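You operate a simulated robot arm through the tools that you are given. There is no shell and no other tool.

You are at the controls of a simulated robot arm. One attempt, no reset.

Task
Slide the steel stop to mark 2 and tighten its bolt.
Fine: use the hex socket of the bolt's size, turn till the red mark points at TIGHT and put the socket back on its post; leave the rest as it is.
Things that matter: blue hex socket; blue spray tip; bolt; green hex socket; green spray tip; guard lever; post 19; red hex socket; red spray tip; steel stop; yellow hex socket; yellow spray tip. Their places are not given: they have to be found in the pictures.

It is judged by the outcome, as a careful person would: the job done as asked, and still so three seconds after it is handed in. It fails if anything else is knocked over, pushed out of place, dropped, spilled or broken.

Robot
A 6-joint arm with a two-finger gripper, fixed in place. Base frame: the origin is at the foot of the arm, x ahead of it, y to its left, z up; the work surface is at about z = 0.9. Units: m, rad, N and s.
With the tool pointing down near the work surface it reaches from about 0.14 to 0.68 m from the base axis. Its first joint turns from -1.152 to 1.152 rad. Payload 2.45 kg.
Tool frame: the origin (TCP) lies between the finger pads and is the grasp point; the fingertips stand 0.03 m ahead of it; z points along the fingers, y is the line along which they close. The gripper opens to 0.106 m. The gripper's body begins 0.079 m behind the TCP.
Orientation is told as [roll, pitch, yaw] about the base's x, y, z axes, in that order, counted from this pose: with the fingers straight down and closing along the base's y, the tool's x points along the base's -x, its y along +y and its z along -z.

Tools
- The arm moves only by the tool arm_command. Its argument "moves" is one flat list of numbers, 7 for each row, row after row: the shift along the base's x, y, z in units of 50 mm (1.0 is 50 mm), then the turn, a rotation vector about the base's x, y, z in units of 4 degrees (1.0 is 4 degrees), then the finger opening in m, from 0 to 0.106. In form: [tx, ty, tz, ax, ay, az, hand, tx, ty, tz, ax, ay, az, hand, ...]. A call has 1 to 20 rows; each row shifts and turns the commanded pose from where the row before left it. A call with a number of a shift or a turn outside -1 to 1 is refused whole. A row lasts 0.2 s, in which the tool goes at most 0.05 m and 0.15 rad; a call with a longer step from one row to the next is refused whole, and so is a gripper value outside its range. A pose out of reach is approached as far as the arm can. The call stops where the force on the tool passes 40 N (or 10 N more than at its start, if that is more) or the arm is blocked; 0.2 s more then pass. Each finger travels about 0.153 m/s and halts on what it meets, pressing with about 43 N; the grip force reading is that of the motor and also rises with nothing between the fingers. The clock runs only during rows and for 0.2 s after the last one: add rows that do not move to give the fingers time. It gives the time, the measured TCP pose, the force on the tool (base axes), the opening and the grip force at its end, in the units of the frame above (readings bear some noise), with the torque about the TCP (base axes, N m) and any sound that the robot's microphone picked up, and new pictures: "show" is both (left out), scene, wrist or none.
- Cameras (640 x 400 px; columns grow to the right, rows downward): "scene" is fixed at [0.0605, 0.4152, 1.4032]; the picture's right is [-0.74, -0.68, 0.00], its down [-0.38, 0.42, -0.82] and it looks along [0.56, -0.61, -0.57] (base axes); focal length 292 px, centre (320, 200). "wrist" rides on the gripper at [0.076, -0.002, -0.106] in the tool frame; the picture's right is [0.02, 1.00, 0.00], its down [-0.78, 0.02, -0.62] and it looks along [-0.62, 0.01, 0.78] (tool axes); focal length 247 px, centre (320, 200).
- pixel_to_xyz(camera, pixels): there is no depth. For up to 12 entries [column, row, z] of the newest picture of that camera ("zoom" is the newest enlarged one), the place [x, y] in the base frame at which the ray of that pixel passes the height z, good to about 0.003 m. It takes no simulated time.
- enlarge(camera, box): a new picture of the part [left, top, right, bottom] of that camera's present view, enlarged. It takes no simulated time.
- sign_off(): hands the job in; it is judged then, once.

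Leave the gripper open and the arm clear of the work at the hand-in unless told otherwise.

The tools are called after "Emit:" as name(argument=value, ...) on one line, values as JSON. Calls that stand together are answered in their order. arm_command: Moves the arm, as the interface text tells. Its arguments: {"type":"object","properties":{"moves":{"type":"array"},"show":{"type":"string","enum":["both","scene","wrist","none"]}},"required":["moves"]} The other tools are called the same way: pixel_to_xyz (camera, pixels) gives the place at which the rays of pixels pass given heights; enlarge (camera, box) takes an enlarged picture of a part of a camera's view; sign_off () hands the job in.

At the start:

```text
t: 0.0
tcp_pos: [0.3913, 0.1256, 1.2174]
tool_rot: [0.003, -0.003, 0.001]
force: [0.0, -0.6, 0.9]
wrist_torque: [0.0, -0.01, 0.0]
gripper_width: 0.1062
grip_force: 0.1
```

scene: 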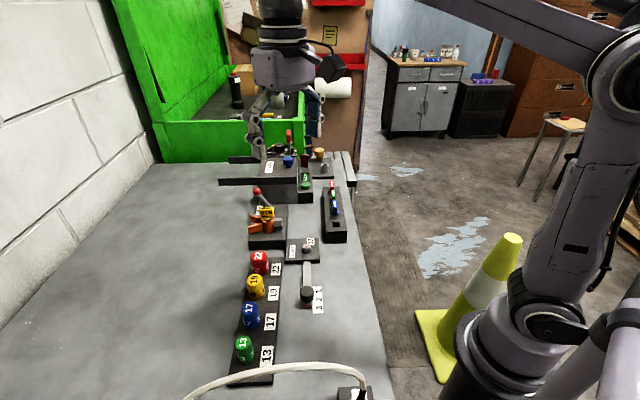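
wrist: 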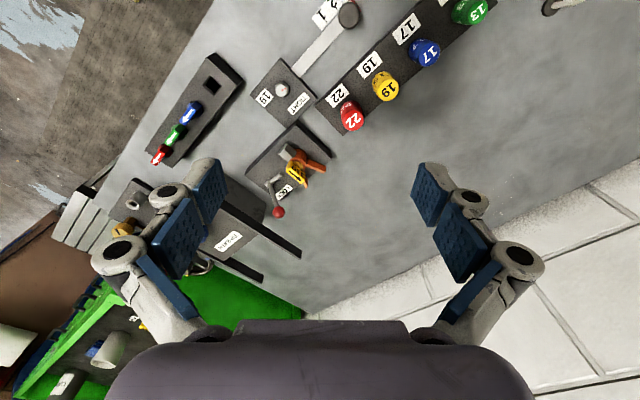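

I see in the scene picture a row of sockets (13, 17, 19, 22) around (250,310), a bolt plate near (305,247), a steel stop near (307,290) with a mark scale at (318,300), a guard lever around (265,215). I enlarge these first.

Emit:
enlarge(camera="scene", box=[220, 220, 360, 320])

Emit:
enlarge(camera="wrist", box=[230, 0, 390, 130])

Emit:
enlarge(camera="scene", box=[210, 130, 370, 250])

Emit:
enlarge(camera="wrist", box=[100, 60, 350, 280])

```text
4.00 times, centred on (290, 270) of scene
```

zoom: 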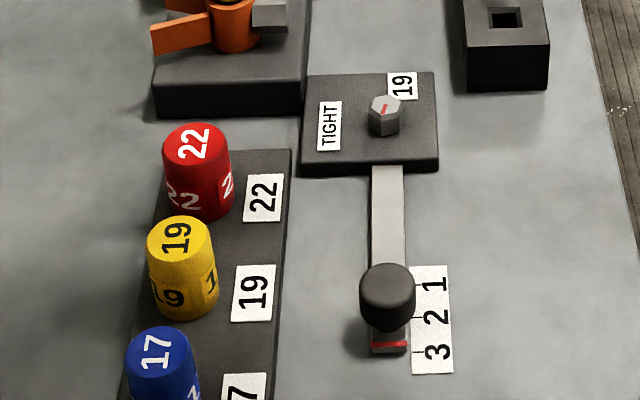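

```text
3.08 times, centred on (310, 65) of wrist
```

zoom: 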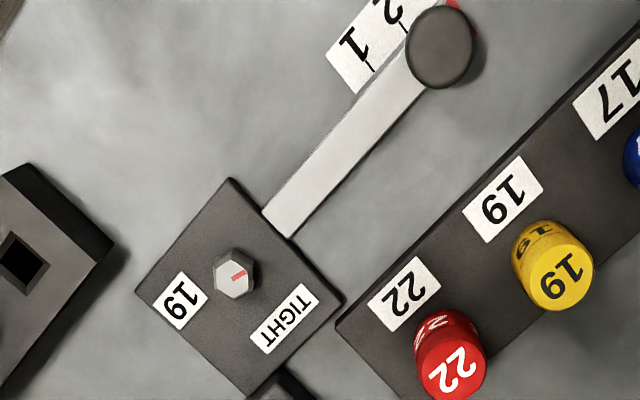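

```text
3.33 times, centred on (290, 190) of scene
```

zoom: 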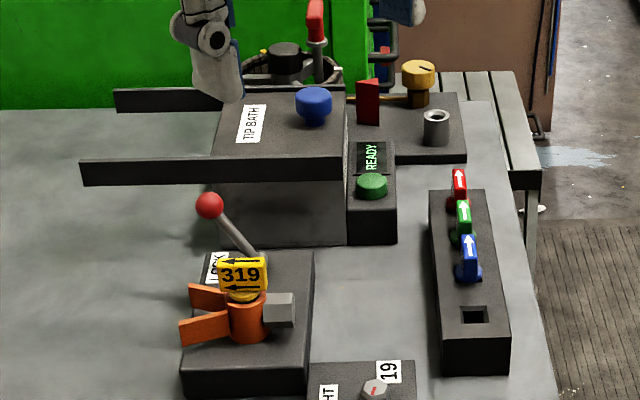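

```text
1.82 times, centred on (225, 170) of wrist
```

zoom: 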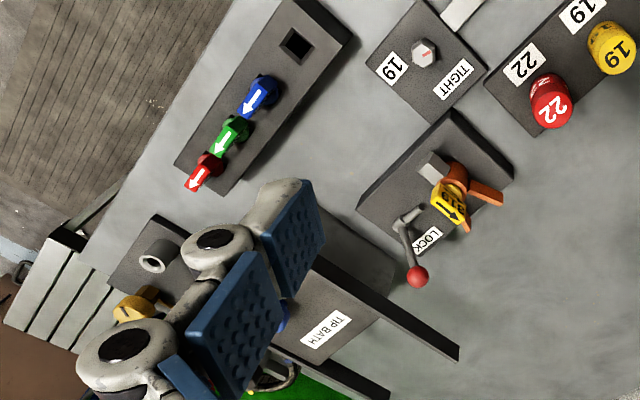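

The bolt is labelled 19, and the yellow socket (255,287) is marked 19 too. The stop is a steel bar with a dark knob at (307,293) and a red index line at (307,306) near the 1/2/3 scale. I work out rough places.

Emit:
pixel_to_xyz(camera="scene", pixels=[[306, 249, 0.93], [306, 249, 0.95], [307, 291, 0.93], [307, 291, 0.95], [307, 306, 0.905], [255, 278, 0.95], [255, 278, 0.97], [260, 258, 0.97], [251, 310, 0.97], [244, 343, 0.97], [264, 212, 0.97], [266, 220, 1.0]])

Emit:
pixel_to_xyz(camera="wrist", pixels=[[281, 90, 0.93], [281, 90, 0.95], [349, 15, 0.93], [349, 15, 0.95], [389, 90, 0.95], [389, 90, 0.97], [352, 122, 0.95], [352, 122, 0.97], [278, 211, 1.0], [295, 180, 0.98], [300, 175, 0.95], [212, 87, 0.93]])

```text
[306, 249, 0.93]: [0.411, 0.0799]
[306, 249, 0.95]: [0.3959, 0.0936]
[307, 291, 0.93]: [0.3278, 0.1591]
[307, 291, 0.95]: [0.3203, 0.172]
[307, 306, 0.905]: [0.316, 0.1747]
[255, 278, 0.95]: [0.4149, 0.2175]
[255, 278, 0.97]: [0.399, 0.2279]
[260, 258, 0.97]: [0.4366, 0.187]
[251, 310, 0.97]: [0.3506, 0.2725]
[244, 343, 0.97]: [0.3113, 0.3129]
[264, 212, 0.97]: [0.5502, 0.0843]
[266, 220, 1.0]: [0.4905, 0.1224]
```

```text
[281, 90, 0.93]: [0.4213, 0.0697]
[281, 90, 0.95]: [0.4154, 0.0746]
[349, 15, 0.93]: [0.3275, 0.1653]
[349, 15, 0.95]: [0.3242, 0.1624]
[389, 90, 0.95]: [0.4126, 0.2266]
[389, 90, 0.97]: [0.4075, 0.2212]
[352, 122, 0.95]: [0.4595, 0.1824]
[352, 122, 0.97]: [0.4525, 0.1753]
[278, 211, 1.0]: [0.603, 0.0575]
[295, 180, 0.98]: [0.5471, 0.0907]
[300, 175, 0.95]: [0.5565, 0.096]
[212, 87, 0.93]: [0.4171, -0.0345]
```

The two views don't yet agree on heights, so I want a closer look. I move the arm back and slightly down so the wrist camera looks at the bolt and stop from nearer.

Emit:
arm_command(moves=[-0.9, 0, -0.3, 0, 0, 0, 0.106, -0.9, 0, -0.3, 0, 0, 0, 0.106, -0.9, 0, -0.3, 0, 0, 0, 0.106, -0.9, 0, -0.3, 0, 0, 0, 0.106, 0, 0, 0, 0, 0, 0, 0.106])

```text
t: 1.2
tcp_pos: [0.2104, 0.1259, 1.1577]
tool_rot: [0.002, -0.001, 0.002]
force: [0.1, 0.0, -0.9]
wrist_torque: [-0.02, 0.04, 0.02]
gripper_width: 0.1058
grip_force: 0.0
```

scene: 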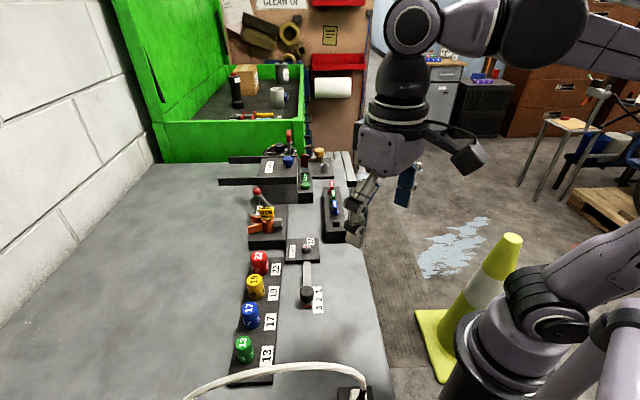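
wrist: 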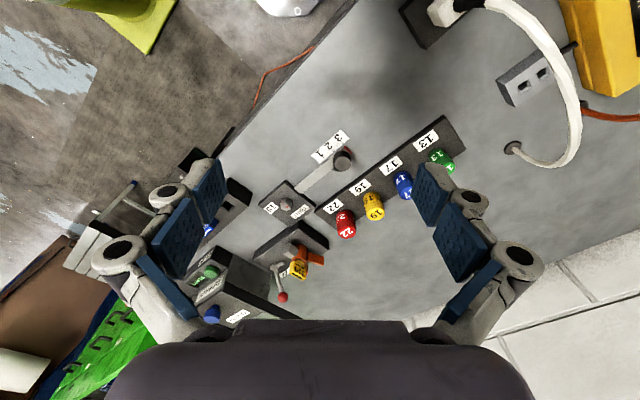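

The bolt now sits near the wrist picture's centre at (285,204) and the knob at (343,158). I enlarge around those and the sockets.

Emit:
enlarge(camera="wrist", box=[305, 120, 369, 170])

Emit:
enlarge(camera="wrist", box=[253, 180, 325, 225])

Emit:
enlarge(camera="wrist", box=[320, 170, 416, 245])

Emit:
enlarge(camera="scene", box=[280, 255, 344, 315])

```text
8.00 times, centred on (337, 145) of wrist
```

zoom: 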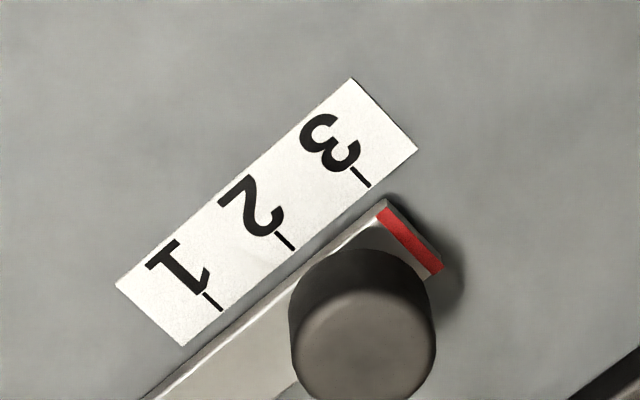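

```text
8.89 times, centred on (289, 202) of wrist
```

zoom: 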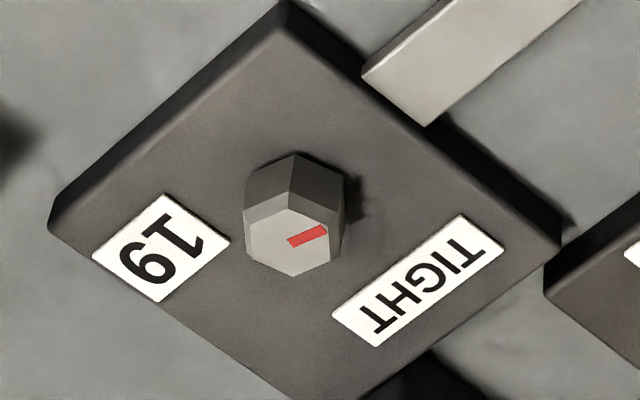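

```text
5.33 times, centred on (368, 208) of wrist
```

zoom: 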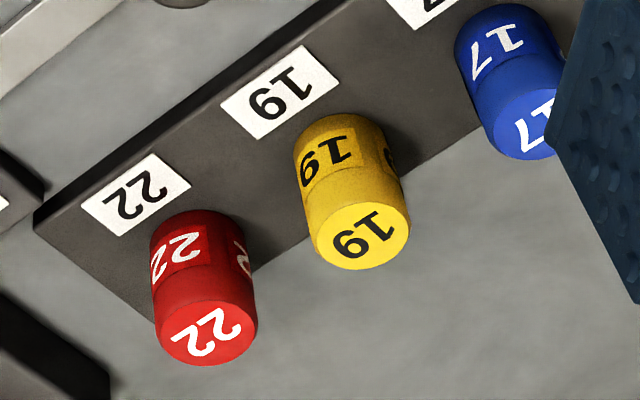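

```text
6.67 times, centred on (312, 285) of scene
```

zoom: 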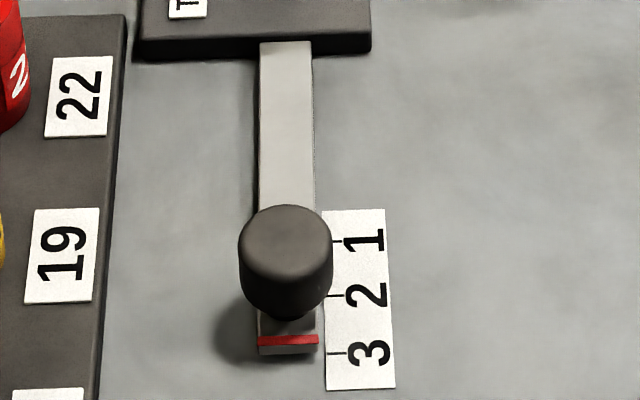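

I triangulate heights: TIGHT label centre (wrist 299.9,211.3; scene 292,251.8), bolt top, knob top, yellow socket top, scale ticks.

Emit:
pixel_to_xyz(camera="wrist", pixels=[[299.9, 211.3, 0.9], [299.9, 211.3, 0.92], [285.9, 206.6, 0.92], [285.9, 206.6, 0.94], [342.5, 164.0, 0.92], [342.5, 164.0, 0.95], [376.2, 214.5, 0.94], [376.2, 214.5, 0.97], [342.0, 142.3, 0.9], [333.4, 150.2, 0.9], [323.9, 157.8, 0.9], [348.3, 150.0, 0.905]])

Emit:
pixel_to_xyz(camera="scene", pixels=[[292, 251.8, 0.9], [292, 251.8, 0.92], [306.3, 246.5, 0.92], [306.3, 246.5, 0.94], [306.6, 289.7, 0.92], [306.6, 289.7, 0.95], [255, 278.5, 0.94], [255, 278.5, 0.97], [314.6, 308, 0.9], [314.6, 299.4, 0.9], [314.6, 291.2, 0.9], [306.9, 306, 0.905]])

```text
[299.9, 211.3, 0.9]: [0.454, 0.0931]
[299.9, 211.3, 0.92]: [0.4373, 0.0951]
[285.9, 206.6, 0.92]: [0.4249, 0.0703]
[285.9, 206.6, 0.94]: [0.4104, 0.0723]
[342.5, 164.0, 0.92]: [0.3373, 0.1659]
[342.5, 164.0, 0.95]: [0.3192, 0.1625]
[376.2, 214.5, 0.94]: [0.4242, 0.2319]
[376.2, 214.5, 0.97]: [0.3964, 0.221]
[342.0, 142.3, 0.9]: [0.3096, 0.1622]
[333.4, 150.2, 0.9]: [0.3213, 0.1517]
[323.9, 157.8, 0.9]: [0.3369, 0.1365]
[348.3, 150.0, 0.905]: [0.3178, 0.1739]
```

```text
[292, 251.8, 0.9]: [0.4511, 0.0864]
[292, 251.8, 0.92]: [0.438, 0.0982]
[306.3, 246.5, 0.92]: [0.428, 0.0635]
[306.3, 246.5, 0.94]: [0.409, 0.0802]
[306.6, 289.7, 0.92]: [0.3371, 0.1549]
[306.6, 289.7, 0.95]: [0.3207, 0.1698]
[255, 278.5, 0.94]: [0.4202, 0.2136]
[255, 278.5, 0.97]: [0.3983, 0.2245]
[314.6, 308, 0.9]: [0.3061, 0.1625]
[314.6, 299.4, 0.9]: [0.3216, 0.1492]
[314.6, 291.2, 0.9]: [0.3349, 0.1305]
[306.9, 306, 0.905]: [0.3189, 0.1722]
```

Rough fixes: bolt top about (0.418, 0.072, 0.93), knob about (0.327, 0.163) with top about 0.937, yellow socket about (0.401, 0.223) with top about 0.965. The bar runs along (0.71,-0.71). I turn the tool by +45° about z and move above the knob, so the camera looks square across the bar and the ticks can be read without parallax.

Emit:
arm_command(moves=[0.183, 0.065, -0.18, 0, 0, 0.9375, 0.106, 0.183, 0.065, -0.18, 0, 0, 0.9375, 0.106, 0.183, 0.065, -0.18, 0, 0, 0.9375, 0.106, 0.183, 0.065, -0.18, 0, 0, 0.9375, 0.106, 0.183, 0.065, -0.18, 0, 0, 0.9375, 0.106, 0.183, 0.065, -0.18, 0, 0, 0.9375, 0.106, 0.183, 0.065, -0.18, 0, 0, 0.9375, 0.106, 0.183, 0.065, -0.18, 0, 0, 0.9375, 0.106, 0.183, 0.065, -0.18, 0, 0, 0.9375, 0.106, 0.183, 0.065, -0.18, 0, 0, 0.9375, 0.106, 0.183, 0.065, -0.18, 0, 0, 0.9375, 0.106, 0.183, 0.065, -0.18, 0, 0, 0.9375, 0.106, 0, 0, 0, 0, 0, 0, 0.106])

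```text
t: 4.0
tcp_pos: [0.3231, 0.1639, 1.0495]
tool_rot: [0.003, -0.001, 0.788]
force: [0.4, 0.5, 1.0]
wrist_torque: [0.02, 0.04, 0.0]
gripper_width: 0.106
grip_force: 0.0
```

scene: 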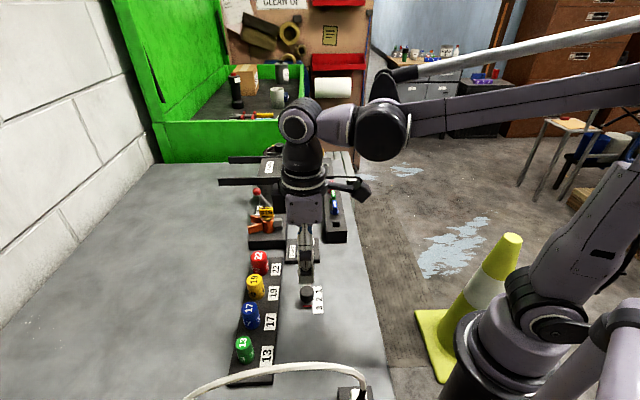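
wrist: 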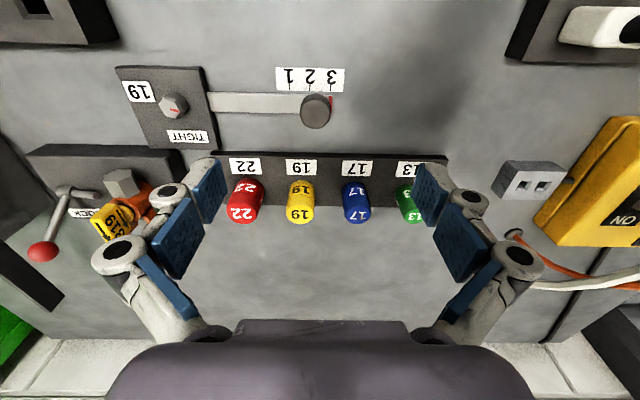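

Now the layout is square in the wrist picture. I enlarge the scale and knob, the bolt, and the sockets.

Emit:
enlarge(camera="wrist", box=[270, 60, 350, 110])

Emit:
enlarge(camera="wrist", box=[110, 60, 222, 150])

Emit:
enlarge(camera="wrist", box=[260, 150, 340, 230])

```text
8.00 times, centred on (310, 85) of wrist
```

zoom: 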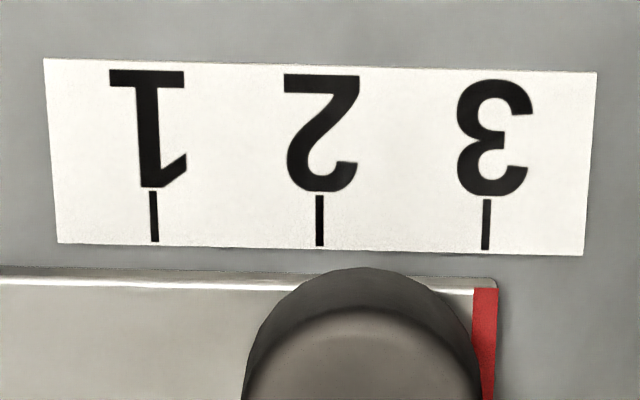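

```text
4.44 times, centred on (166, 105) of wrist
```

zoom: 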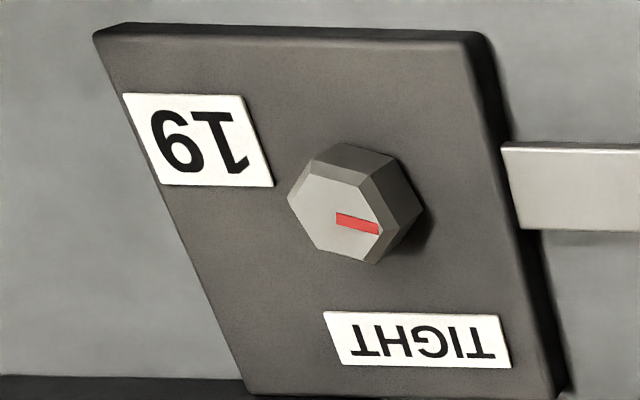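

```text
5.00 times, centred on (300, 190) of wrist
```

zoom: 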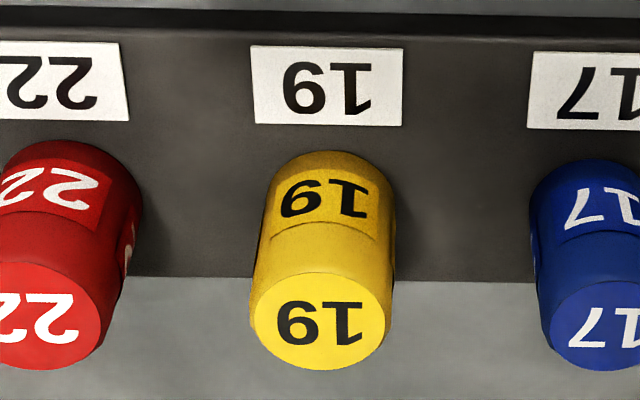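

The red index line sits at mark 3 (zoom column 485 vs. tick 3 at 486), so the stop must slide one 20 mm division toward the bolt. The bolt's mark points toward the bar side and TIGHT lies a clockwise turn away. Now I locate the knob's top and the bolt top more exactly.

Emit:
enlarge(camera="wrist", box=[284, 80, 348, 140])

Emit:
pixel_to_xyz(camera="wrist", pixels=[[316, 113, 0.93], [316, 113, 0.94], [316, 113, 0.95], [174, 110, 0.92], [174, 110, 0.93], [174, 110, 0.94], [300, 213.5, 0.95], [300, 213.5, 0.96], [300, 213.5, 0.97], [310, 88.5, 0.9], [330.6, 89, 0.9], [330.8, 99, 0.908]])

Emit:
enlarge(camera="scene", box=[280, 255, 344, 315])

```text
6.67 times, centred on (316, 110) of wrist
```

zoom: 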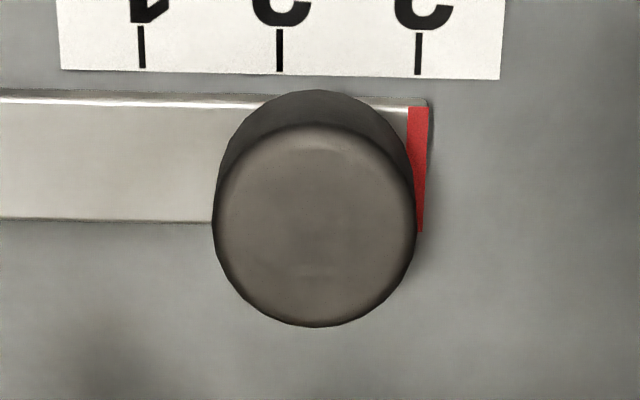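

```text
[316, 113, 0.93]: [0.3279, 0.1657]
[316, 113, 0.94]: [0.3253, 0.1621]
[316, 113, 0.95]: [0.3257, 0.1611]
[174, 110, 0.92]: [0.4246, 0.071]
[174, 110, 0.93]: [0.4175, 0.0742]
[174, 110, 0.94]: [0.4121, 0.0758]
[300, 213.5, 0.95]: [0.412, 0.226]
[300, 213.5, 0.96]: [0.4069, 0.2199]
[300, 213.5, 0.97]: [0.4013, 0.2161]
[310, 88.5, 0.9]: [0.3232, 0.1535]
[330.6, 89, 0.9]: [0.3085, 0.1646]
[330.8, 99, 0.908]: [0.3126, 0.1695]
```

```text
6.67 times, centred on (312, 285) of scene
```

zoom: 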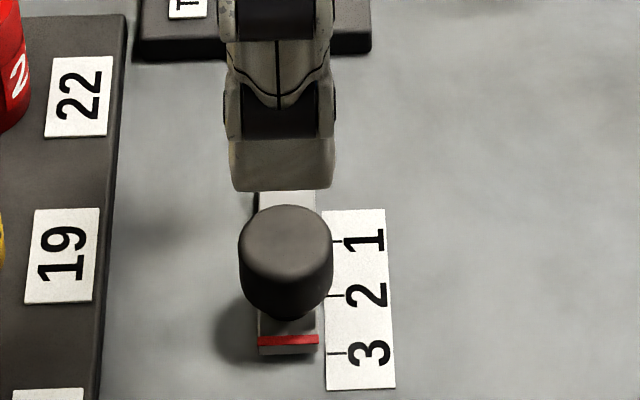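

Knob top centre is at wrist (315,114), which puts it about u=0.1165 along the bar and on the bar's centreline. I partially close to 0.06 m and lower around the knob, stopping short of the bar top (fingertips near z 0.917).

Emit:
arm_command(moves=[0.016, -0.0115, -0.3, 0, 0, 0, 0.06, 0.016, -0.0115, -0.4, 0, 0, 0, 0.06, 0.016, -0.0115, -0.4, 0, 0, 0, 0.06, 0.016, -0.0115, -0.4, 0, 0, 0, 0.06, 0, 0, -0.3, 0, 0, 0, 0.06, 0, 0, 0, 0, 0, 0, 0.06])

```text
t: 5.4
tcp_pos: [0.3242, 0.1604, 0.9584]
tool_rot: [0.002, -0.002, 0.787]
force: [0.4, 0.2, 0.1]
wrist_torque: [0.02, -0.01, 0.04]
gripper_width: 0.0598
grip_force: 0.1
```

scene: 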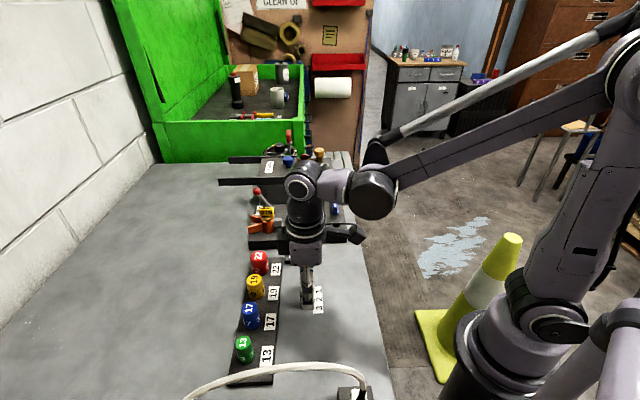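
wrist: 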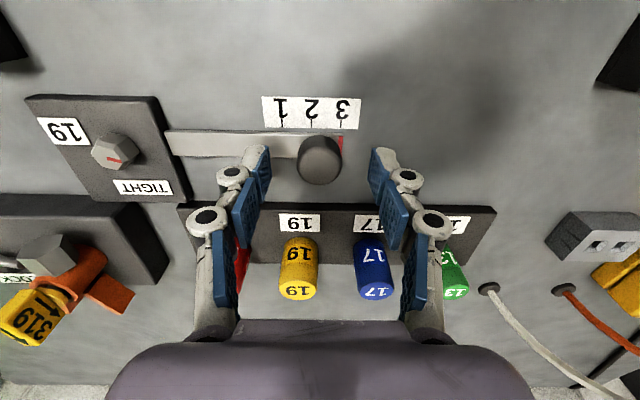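

The knob sits midway between the fingers at (319,158). I check it closely before lowering the last bit.

Emit:
enlarge(camera="wrist", box=[240, 85, 400, 195])

Emit:
enlarge(camera="scene", box=[270, 245, 350, 315])

```text
3.64 times, centred on (320, 140) of wrist
```

zoom: 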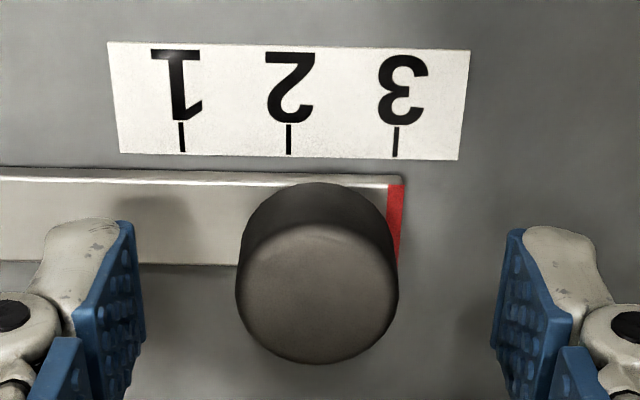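

```text
5.71 times, centred on (310, 280) of scene
```

zoom: 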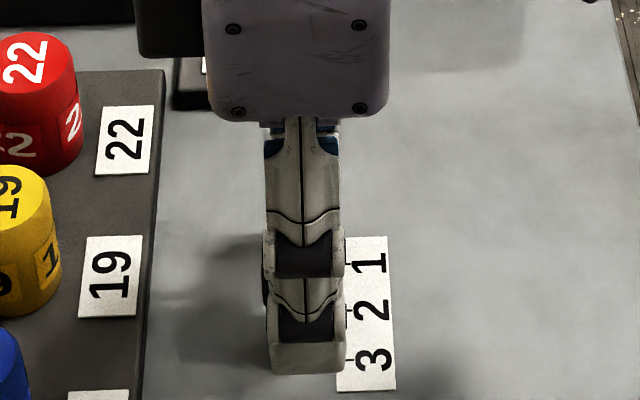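

The knob's top centre is at (319.5,165.5), which fits directly under the TCP. I lower 10 mm and close gently on it.

Emit:
arm_command(moves=[0, 0, -0.2, 0, 0, 0, 0.06, 0, 0, 0, 0, 0, 0, 0.05, 0, 0, 0, 0, 0, 0, 0.04, 0, 0, 0, 0, 0, 0, 0.03, 0, 0, 0, 0, 0, 0, 0.026, 0, 0, 0, 0, 0, 0, 0.024])

```text
t: 6.8
tcp_pos: [0.3251, 0.1603, 0.9485]
tool_rot: [0.002, -0.003, 0.787]
force: [2.6, -3.2, -1.3]
wrist_torque: [-0.12, -0.09, -0.02]
gripper_width: 0.0272
grip_force: 45.0
```

scene: 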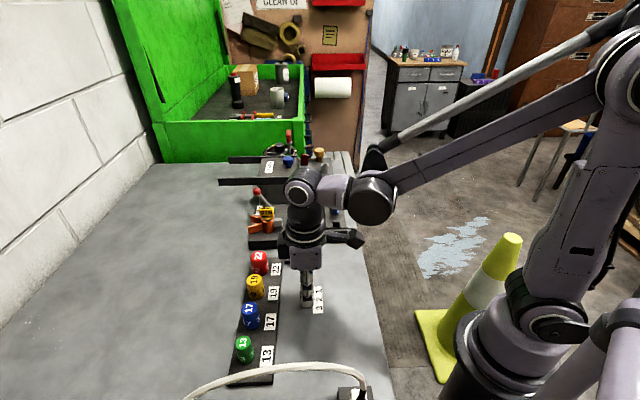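
wrist: 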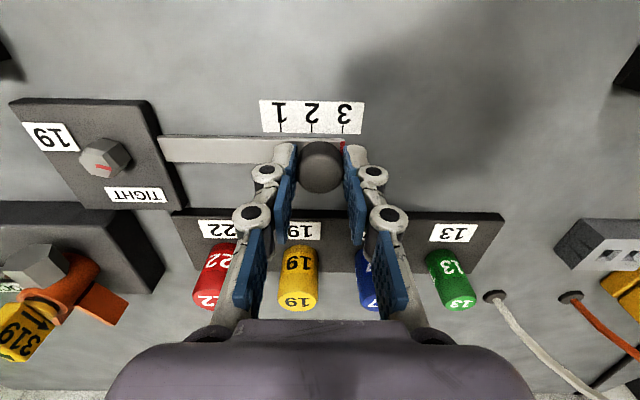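

The knob is held (opening 27 mm, light force). I check where the red line is against the ticks before sliding.

Emit:
enlarge(camera="wrist", box=[250, 85, 380, 165])

```text
4.92 times, centred on (315, 125) of wrist
```

zoom: 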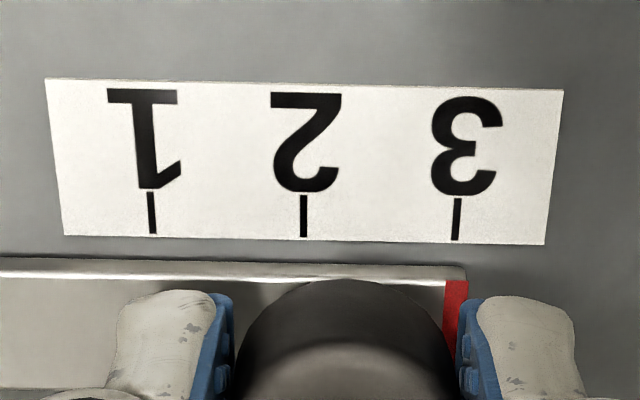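

The red line is still at mark 3 (column 456 for both). I slide along the bar toward the bolt by 20 mm in small steps.

Emit:
arm_command(moves=[0.0354, -0.0354, 0, 0, 0, 0, 0.024, 0.0354, -0.0354, 0, 0, 0, 0, 0.024, 0.0354, -0.0354, 0, 0, 0, 0, 0.024, 0.0354, -0.0354, 0, 0, 0, 0, 0.024, 0.0354, -0.0354, 0, 0, 0, 0, 0.024, 0.0354, -0.0354, 0, 0, 0, 0, 0.024, 0.0354, -0.0354, 0, 0, 0, 0, 0.024, 0.0354, -0.0354, 0, 0, 0, 0, 0.024, 0, 0, 0, 0, 0, 0, 0.024])

Emit:
enlarge(camera="wrist", box=[250, 85, 380, 165])

```text
t: 8.8
tcp_pos: [0.3393, 0.1466, 0.9498]
tool_rot: [0.002, 0.0, 0.787]
force: [-3.5, -2.3, -21.9]
wrist_torque: [-0.39, 0.46, -0.02]
gripper_width: 0.0269
grip_force: 44.8
```

scene: 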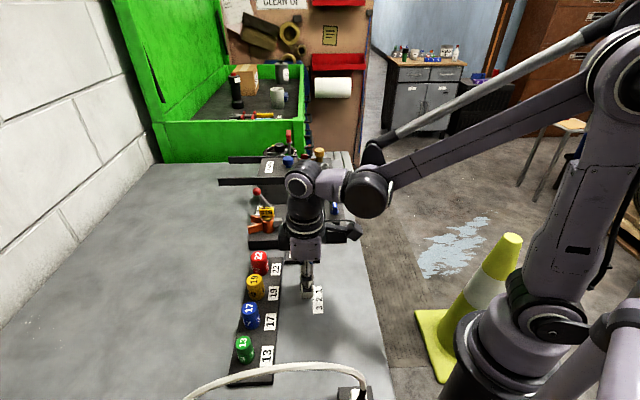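
wrist: 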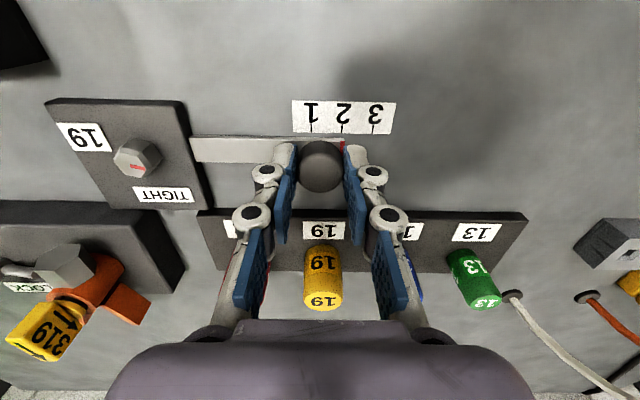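

```text
4.92 times, centred on (315, 125) of wrist
```

zoom: 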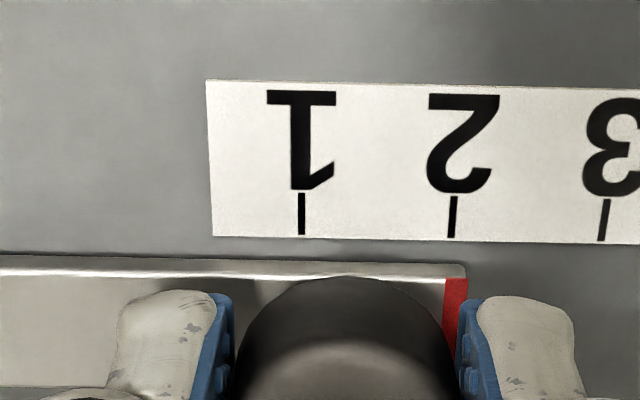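

After the slide, the red line is at zoom column 457 and tick 2 at 452. Most of that small gap is parallax, since the red line is higher than the label. I open the fingers, lift, and shift the camera into the plane of tick 2 to check without parallax.

Emit:
arm_command(moves=[0, 0, 0, 0, 0, 0, 0.035, 0, 0, 0, 0, 0, 0, 0.055, 0, 0, 0, 0, 0, 0, 0.055, 0, 0, 0.5, 0, 0, 0, 0.055, -0.1125, 0.1125, 0.8, 0, 0, 0, 0.055, -0.1125, 0.1125, 0.7, 0, 0, 0, 0.055, 0, 0, 0, 0, 0, 0, 0.055])

Emit:
enlarge(camera="wrist", box=[280, 60, 360, 110])

```text
t: 10.4
tcp_pos: [0.3264, 0.1578, 1.0495]
tool_rot: [0.002, -0.001, 0.787]
force: [0.0, 0.2, -0.7]
wrist_torque: [0.01, 0.03, -0.01]
gripper_width: 0.0551
grip_force: 0.0
```

scene: 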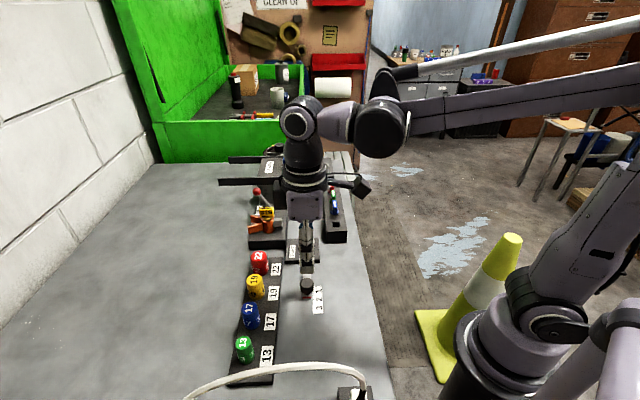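
wrist: 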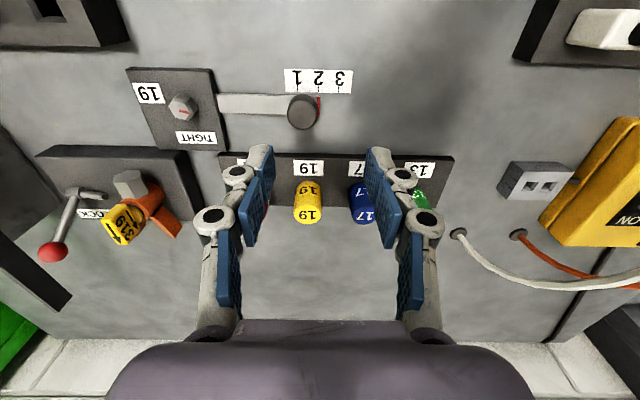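

```text
8.00 times, centred on (320, 85) of wrist
```

zoom: 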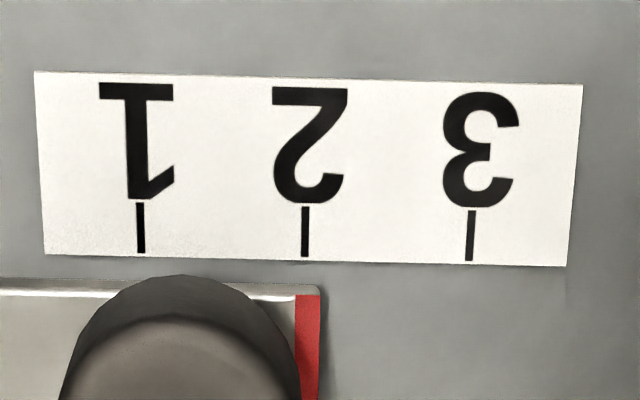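

The red line centre (308) is within about 0.5 mm of tick 2 (304.5), so the stop is at mark 2. Next is the bolt head: I enlarge it to read the hex orientation and mark direction, plus the yellow socket.

Emit:
enlarge(camera="wrist", box=[158, 84, 206, 124])

Emit:
enlarge(camera="wrist", box=[280, 155, 344, 230])

Emit:
enlarge(camera="scene", box=[228, 235, 292, 305])

```text
10.00 times, centred on (182, 104) of wrist
```

zoom: 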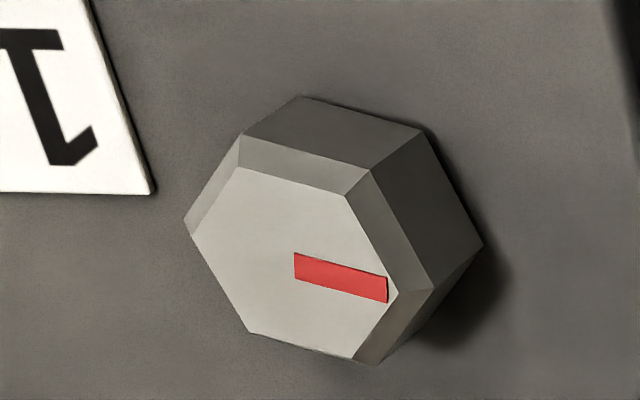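

```text
5.33 times, centred on (312, 192) of wrist
```

zoom: 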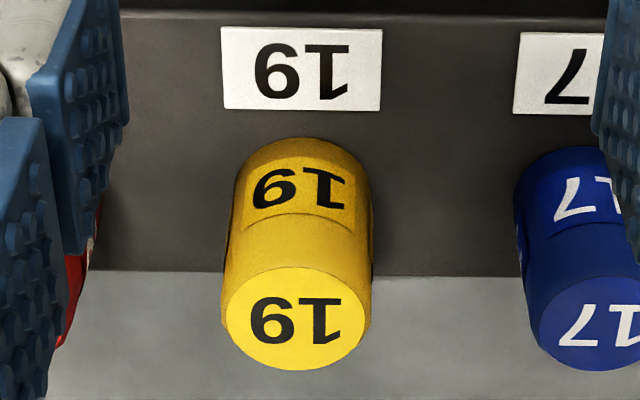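

```text
5.71 times, centred on (260, 270) of scene
```

zoom: 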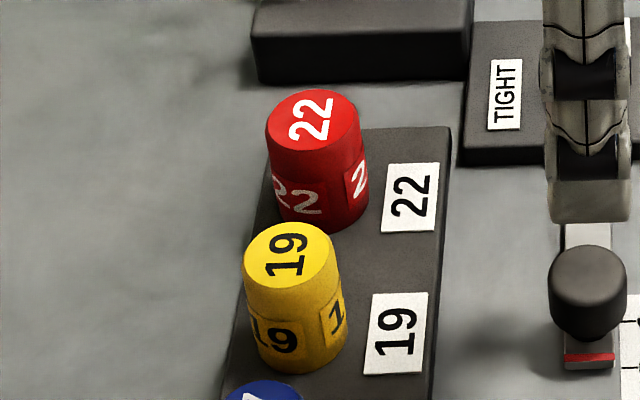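

The bolt's red mark points at a hex corner, at a yaw of about 119°. TIGHT lies at about 45°, so the bolt needs roughly a 74° clockwise turn. For the grasp I triangulate the yellow socket's top centre (wrist 307.5,214.1; scene 254.75,279.6) and the bolt top centre (wrist 179.6,110.4).

Emit:
pixel_to_xyz(camera="wrist", pixels=[[307.5, 214.1, 0.95], [307.5, 214.1, 0.95], [307.5, 214.1, 0.95], [307.5, 214.1, 0.97], [307.5, 214.1, 0.97], [307.5, 214.1, 0.97], [179.5, 110.3, 0.92], [179.5, 110.3, 0.92], [179.5, 110.3, 0.92], [179.5, 110.3, 0.94], [179.5, 110.3, 0.94], [179.5, 110.3, 0.94]])

Emit:
pixel_to_xyz(camera="scene", pixels=[[254.75, 279.6, 0.95], [254.75, 279.6, 0.95], [254.75, 279.6, 0.95], [254.75, 279.6, 0.97], [254.75, 279.6, 0.97], [254.75, 279.6, 0.97]])

```text
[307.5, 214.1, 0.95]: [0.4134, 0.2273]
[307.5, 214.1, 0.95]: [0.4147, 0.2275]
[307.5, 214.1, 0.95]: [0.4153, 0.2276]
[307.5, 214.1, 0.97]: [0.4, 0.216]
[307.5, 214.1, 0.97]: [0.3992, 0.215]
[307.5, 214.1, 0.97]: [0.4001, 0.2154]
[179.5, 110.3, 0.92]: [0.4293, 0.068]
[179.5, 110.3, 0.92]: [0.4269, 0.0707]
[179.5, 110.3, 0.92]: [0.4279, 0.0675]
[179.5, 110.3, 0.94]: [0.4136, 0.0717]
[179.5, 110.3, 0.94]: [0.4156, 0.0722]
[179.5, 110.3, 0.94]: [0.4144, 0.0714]
```

```text
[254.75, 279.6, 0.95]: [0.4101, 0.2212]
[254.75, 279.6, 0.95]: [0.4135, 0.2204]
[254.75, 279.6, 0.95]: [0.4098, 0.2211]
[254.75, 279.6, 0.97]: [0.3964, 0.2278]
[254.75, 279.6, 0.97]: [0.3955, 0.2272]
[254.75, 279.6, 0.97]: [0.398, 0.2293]
```

The socket's top centre comes out at about (0.408, 0.223, 0.957) and the bolt at about (0.424, 0.070) with its top near 0.922. Before picking up the socket, I move the tool over the bolt for an exact fix of its centre and angle.

Emit:
arm_command(moves=[0.488, -0.439, -0.1, 0, 0, 0, 0.055, 0.488, -0.439, -0.1, 0, 0, 0, 0.055, 0.488, -0.439, -0.1, 0, 0, 0, 0.055, 0.488, -0.439, -0.1, 0, 0, 0, 0.055, 0, 0, 0, 0, 0, 0, 0.055, 0, 0, 0, 0, 0, 0, 0.055])

Emit:
enlarge(camera="wrist", box=[270, 90, 370, 170])

```text
t: 11.8
tcp_pos: [0.4249, 0.0693, 1.0306]
tool_rot: [0.002, -0.001, 0.786]
force: [-0.1, 0.1, 0.2]
wrist_torque: [0.02, 0.0, 0.01]
gripper_width: 0.055
grip_force: 0.0
```

scene: 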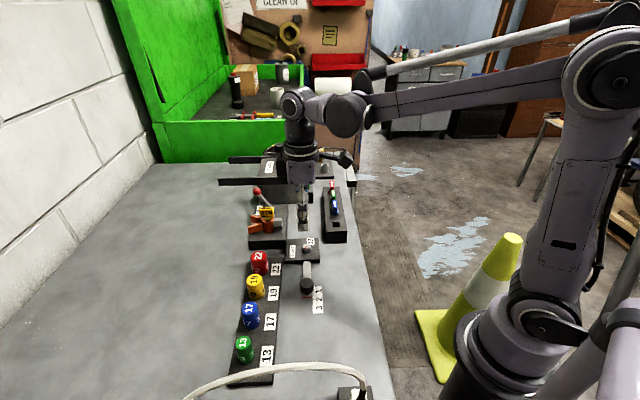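
wrist: 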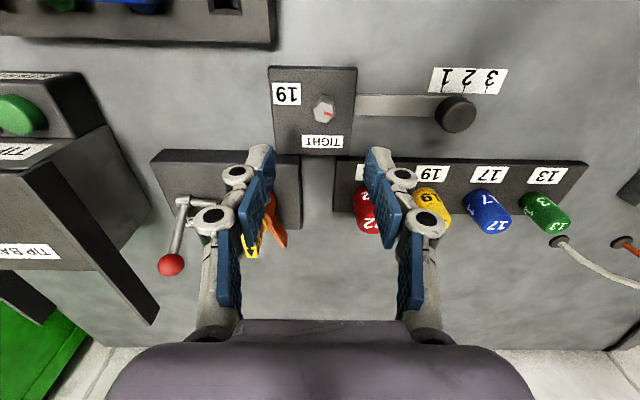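

```text
5.00 times, centred on (320, 130) of wrist
```

zoom: 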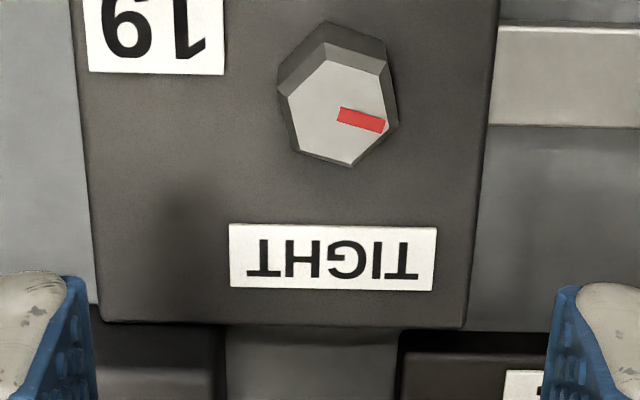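

The bolt is now almost under the tool. I enlarge it tightly for centre and angle.

Emit:
enlarge(camera="wrist", box=[300, 88, 348, 128])

Emit:
enlarge(camera="scene", box=[280, 230, 328, 266])

```text
10.00 times, centred on (324, 108) of wrist
```

zoom: 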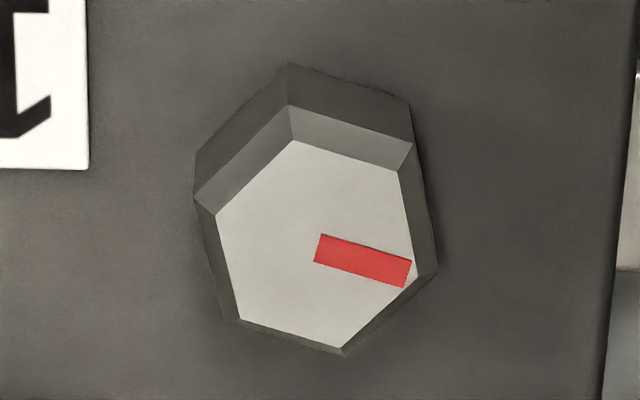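

```text
11.11 times, centred on (304, 248) of scene
```

zoom: 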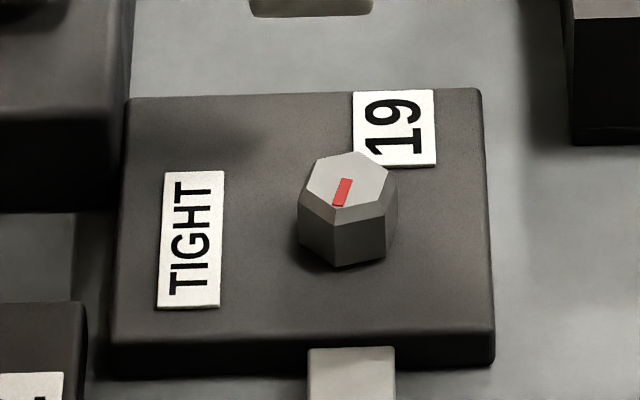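

The bolt top's centre is at wrist (323.7,112.5) and scene (306.4,246.2). I average several ray readings to pin its place and height.

Emit:
pixel_to_xyz(camera="wrist", pixels=[[323.7, 112.5, 0.92], [323.7, 112.5, 0.92], [323.7, 112.5, 0.92], [323.7, 112.5, 0.93], [323.7, 112.5, 0.93], [323.7, 112.5, 0.93], [322.4, 141.4, 0.912], [322.4, 141.4, 0.912], [322.4, 141.4, 0.912]])

Emit:
pixel_to_xyz(camera="scene", pixels=[[306.4, 246.2, 0.92], [306.4, 246.2, 0.92], [306.4, 246.2, 0.92], [306.4, 246.2, 0.92], [306.4, 246.2, 0.93], [306.4, 246.2, 0.93], [306.4, 246.2, 0.93], [306.4, 246.2, 0.93], [292.3, 251.7, 0.91], [292.3, 251.7, 0.91], [292.3, 251.7, 0.92], [292.3, 251.7, 0.92]])

```text
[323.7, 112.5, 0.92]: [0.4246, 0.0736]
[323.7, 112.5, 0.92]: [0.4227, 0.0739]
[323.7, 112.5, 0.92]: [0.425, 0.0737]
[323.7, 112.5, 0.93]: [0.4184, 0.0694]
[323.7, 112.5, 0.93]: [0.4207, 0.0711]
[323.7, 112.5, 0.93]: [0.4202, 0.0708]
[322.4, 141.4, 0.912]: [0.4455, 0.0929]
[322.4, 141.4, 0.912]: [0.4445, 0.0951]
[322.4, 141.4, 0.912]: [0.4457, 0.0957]
```

```text
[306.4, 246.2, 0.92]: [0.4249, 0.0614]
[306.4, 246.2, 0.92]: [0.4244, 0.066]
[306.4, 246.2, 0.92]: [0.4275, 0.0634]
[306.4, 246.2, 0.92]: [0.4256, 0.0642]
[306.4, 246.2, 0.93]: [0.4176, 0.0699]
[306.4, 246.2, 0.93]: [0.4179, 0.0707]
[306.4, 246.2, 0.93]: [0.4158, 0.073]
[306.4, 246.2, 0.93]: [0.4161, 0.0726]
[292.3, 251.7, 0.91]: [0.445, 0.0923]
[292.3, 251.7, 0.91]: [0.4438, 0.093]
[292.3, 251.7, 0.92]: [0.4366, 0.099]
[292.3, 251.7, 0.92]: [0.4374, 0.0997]
```

Bolt top is at about (0.4205, 0.070, 0.928) and the plate surface near 0.911. I correct by about 4 mm in x and lower to TCP z of about 0.952, with open fingers straddling the bolt without touching, to measure the offset nearly at tool height.

Emit:
arm_command(moves=[-0.042, 0, -0.5, 0, 0, 0, 0.055, -0.042, 0, -0.5, 0, 0, 0, 0.055, 0, 0, -0.4, 0, 0, 0, 0.055, 0, 0, -0.17, 0, 0, 0, 0.055, 0, 0, 0, 0, 0, 0, 0.055, 0, 0, 0, 0, 0, 0, 0.055])

Emit:
enlarge(camera="wrist", box=[270, 120, 370, 200])

```text
t: 13.2
tcp_pos: [0.4197, 0.0709, 0.9509]
tool_rot: [0.001, -0.001, 0.787]
force: [-0.1, -0.1, 0.6]
wrist_torque: [0.02, 0.0, 0.0]
gripper_width: 0.0547
grip_force: 0.1
```

scene: 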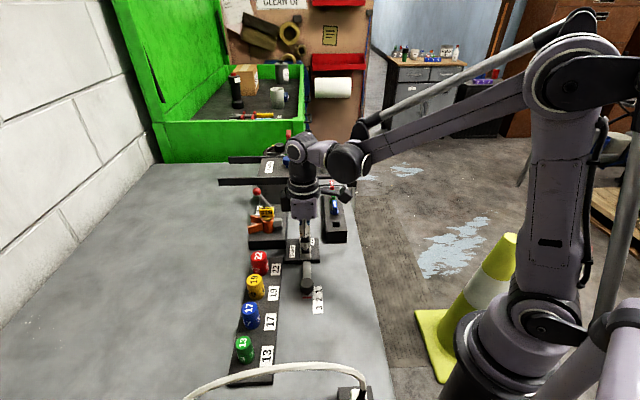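
wrist: 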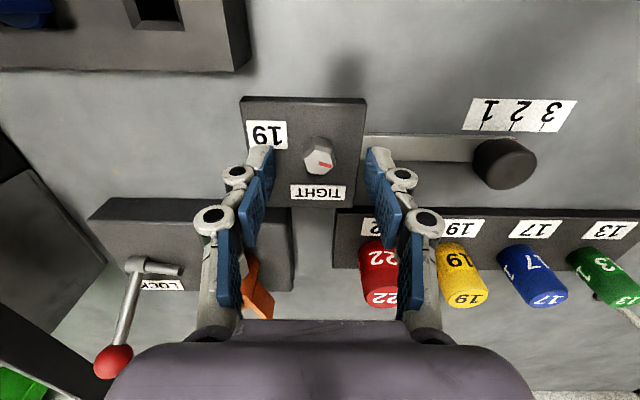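

```text
5.00 times, centred on (320, 160) of wrist
```

zoom: 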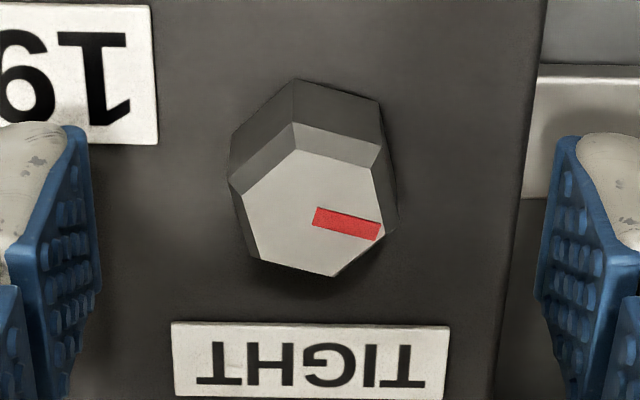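

At this height the bolt top centre (318.9,162.4) lies on the tool axis to within about 1–2 mm, so this is my reference pose for the bolt. I lift 0.1 m and move over the yellow socket.

Emit:
arm_command(moves=[0, 0, 1, 0, 0, 0, 0.055, 0, 0, 1, 0, 0, 0, 0.055, -0.06, 0.765, 0, 0, 0, 0, 0.055, -0.06, 0.765, 0, 0, 0, 0, 0.055, -0.06, 0.765, 0, 0, 0, 0, 0.055, -0.06, 0.765, 0, 0, 0, 0, 0.055, 0, 0, 0, 0, 0, 0, 0.055, 0, 0, 0, 0, 0, 0, 0.055])

Emit:
enlarge(camera="wrist", box=[270, 90, 370, 170])

```text
t: 15.0
tcp_pos: [0.4079, 0.2232, 1.0507]
tool_rot: [0.001, -0.003, 0.786]
force: [-0.2, 0.0, 0.2]
wrist_torque: [0.0, -0.02, 0.02]
gripper_width: 0.0551
grip_force: 0.0
```

scene: 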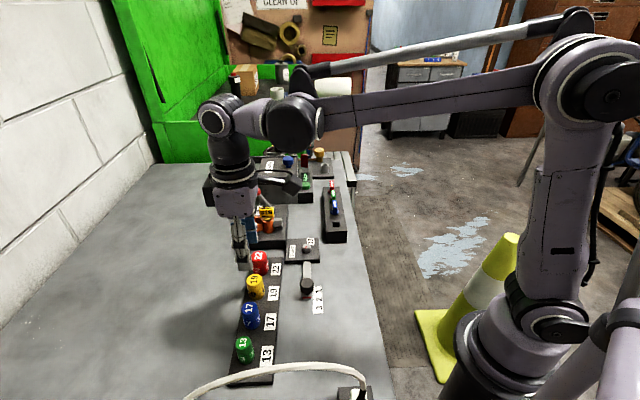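
wrist: 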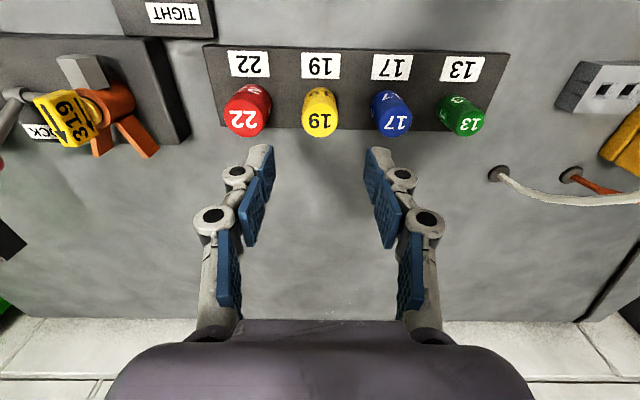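

```text
5.00 times, centred on (320, 130) of wrist
```

zoom: 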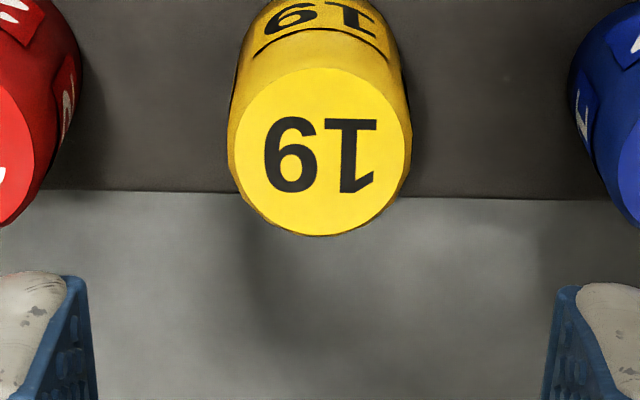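

The yellow socket's top centre (319.9,120.2) is on the tool axis to within a millimetre or so. I narrow the fingers to 0.044 m so they pass between the red and blue sockets, lower partway and check.

Emit:
arm_command(moves=[0, 0, 0, 0, 0, 0, 0.044, 0, 0, -0.5, 0, 0, 0, 0.044, 0, 0, -0.5, 0, 0, 0, 0.044, 0, 0, -0.4, 0, 0, 0, 0.044, 0, 0, 0, 0, 0, 0, 0.044, 0, 0, 0, 0, 0, 0, 0.044])

Emit:
enlarge(camera="wrist", box=[260, 120, 380, 220])

Emit:
enlarge(camera="scene", box=[215, 225, 295, 315])

```text
t: 16.4
tcp_pos: [0.4074, 0.2254, 0.9806]
tool_rot: [0.002, -0.002, 0.786]
force: [0.5, 0.5, 0.0]
wrist_torque: [0.03, 0.03, 0.02]
gripper_width: 0.0436
grip_force: 0.0
```

scene: 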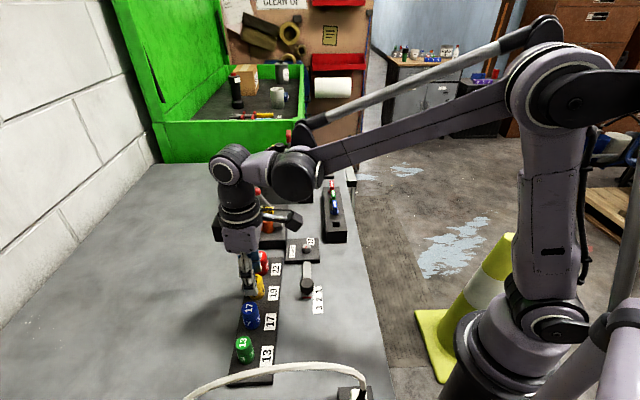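
wrist: 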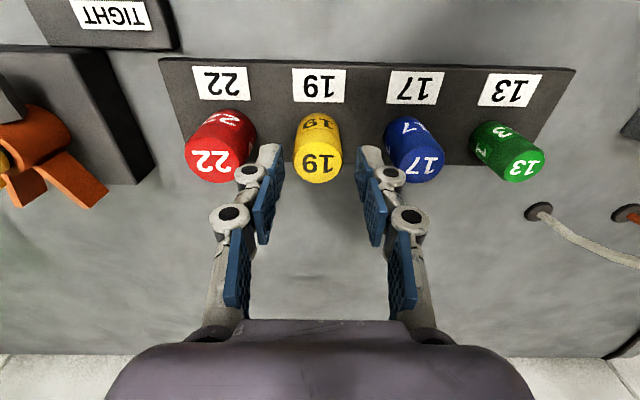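

```text
4.00 times, centred on (320, 170) of wrist
```

zoom: 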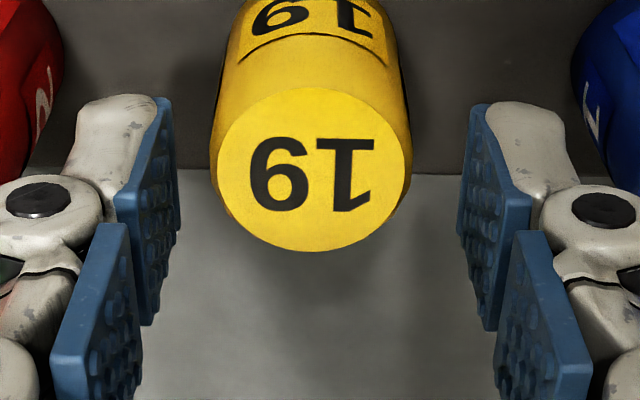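

```text
4.44 times, centred on (255, 270) of scene
```

zoom: 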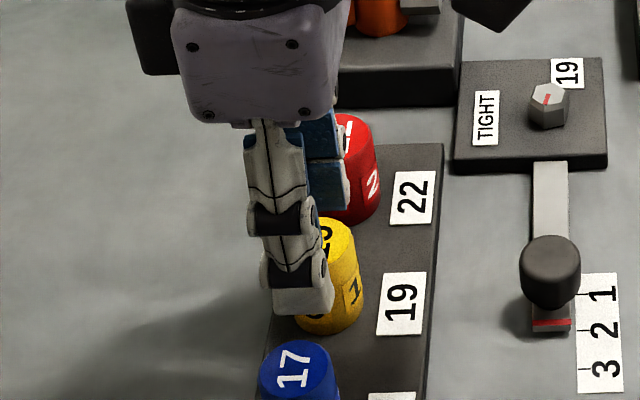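

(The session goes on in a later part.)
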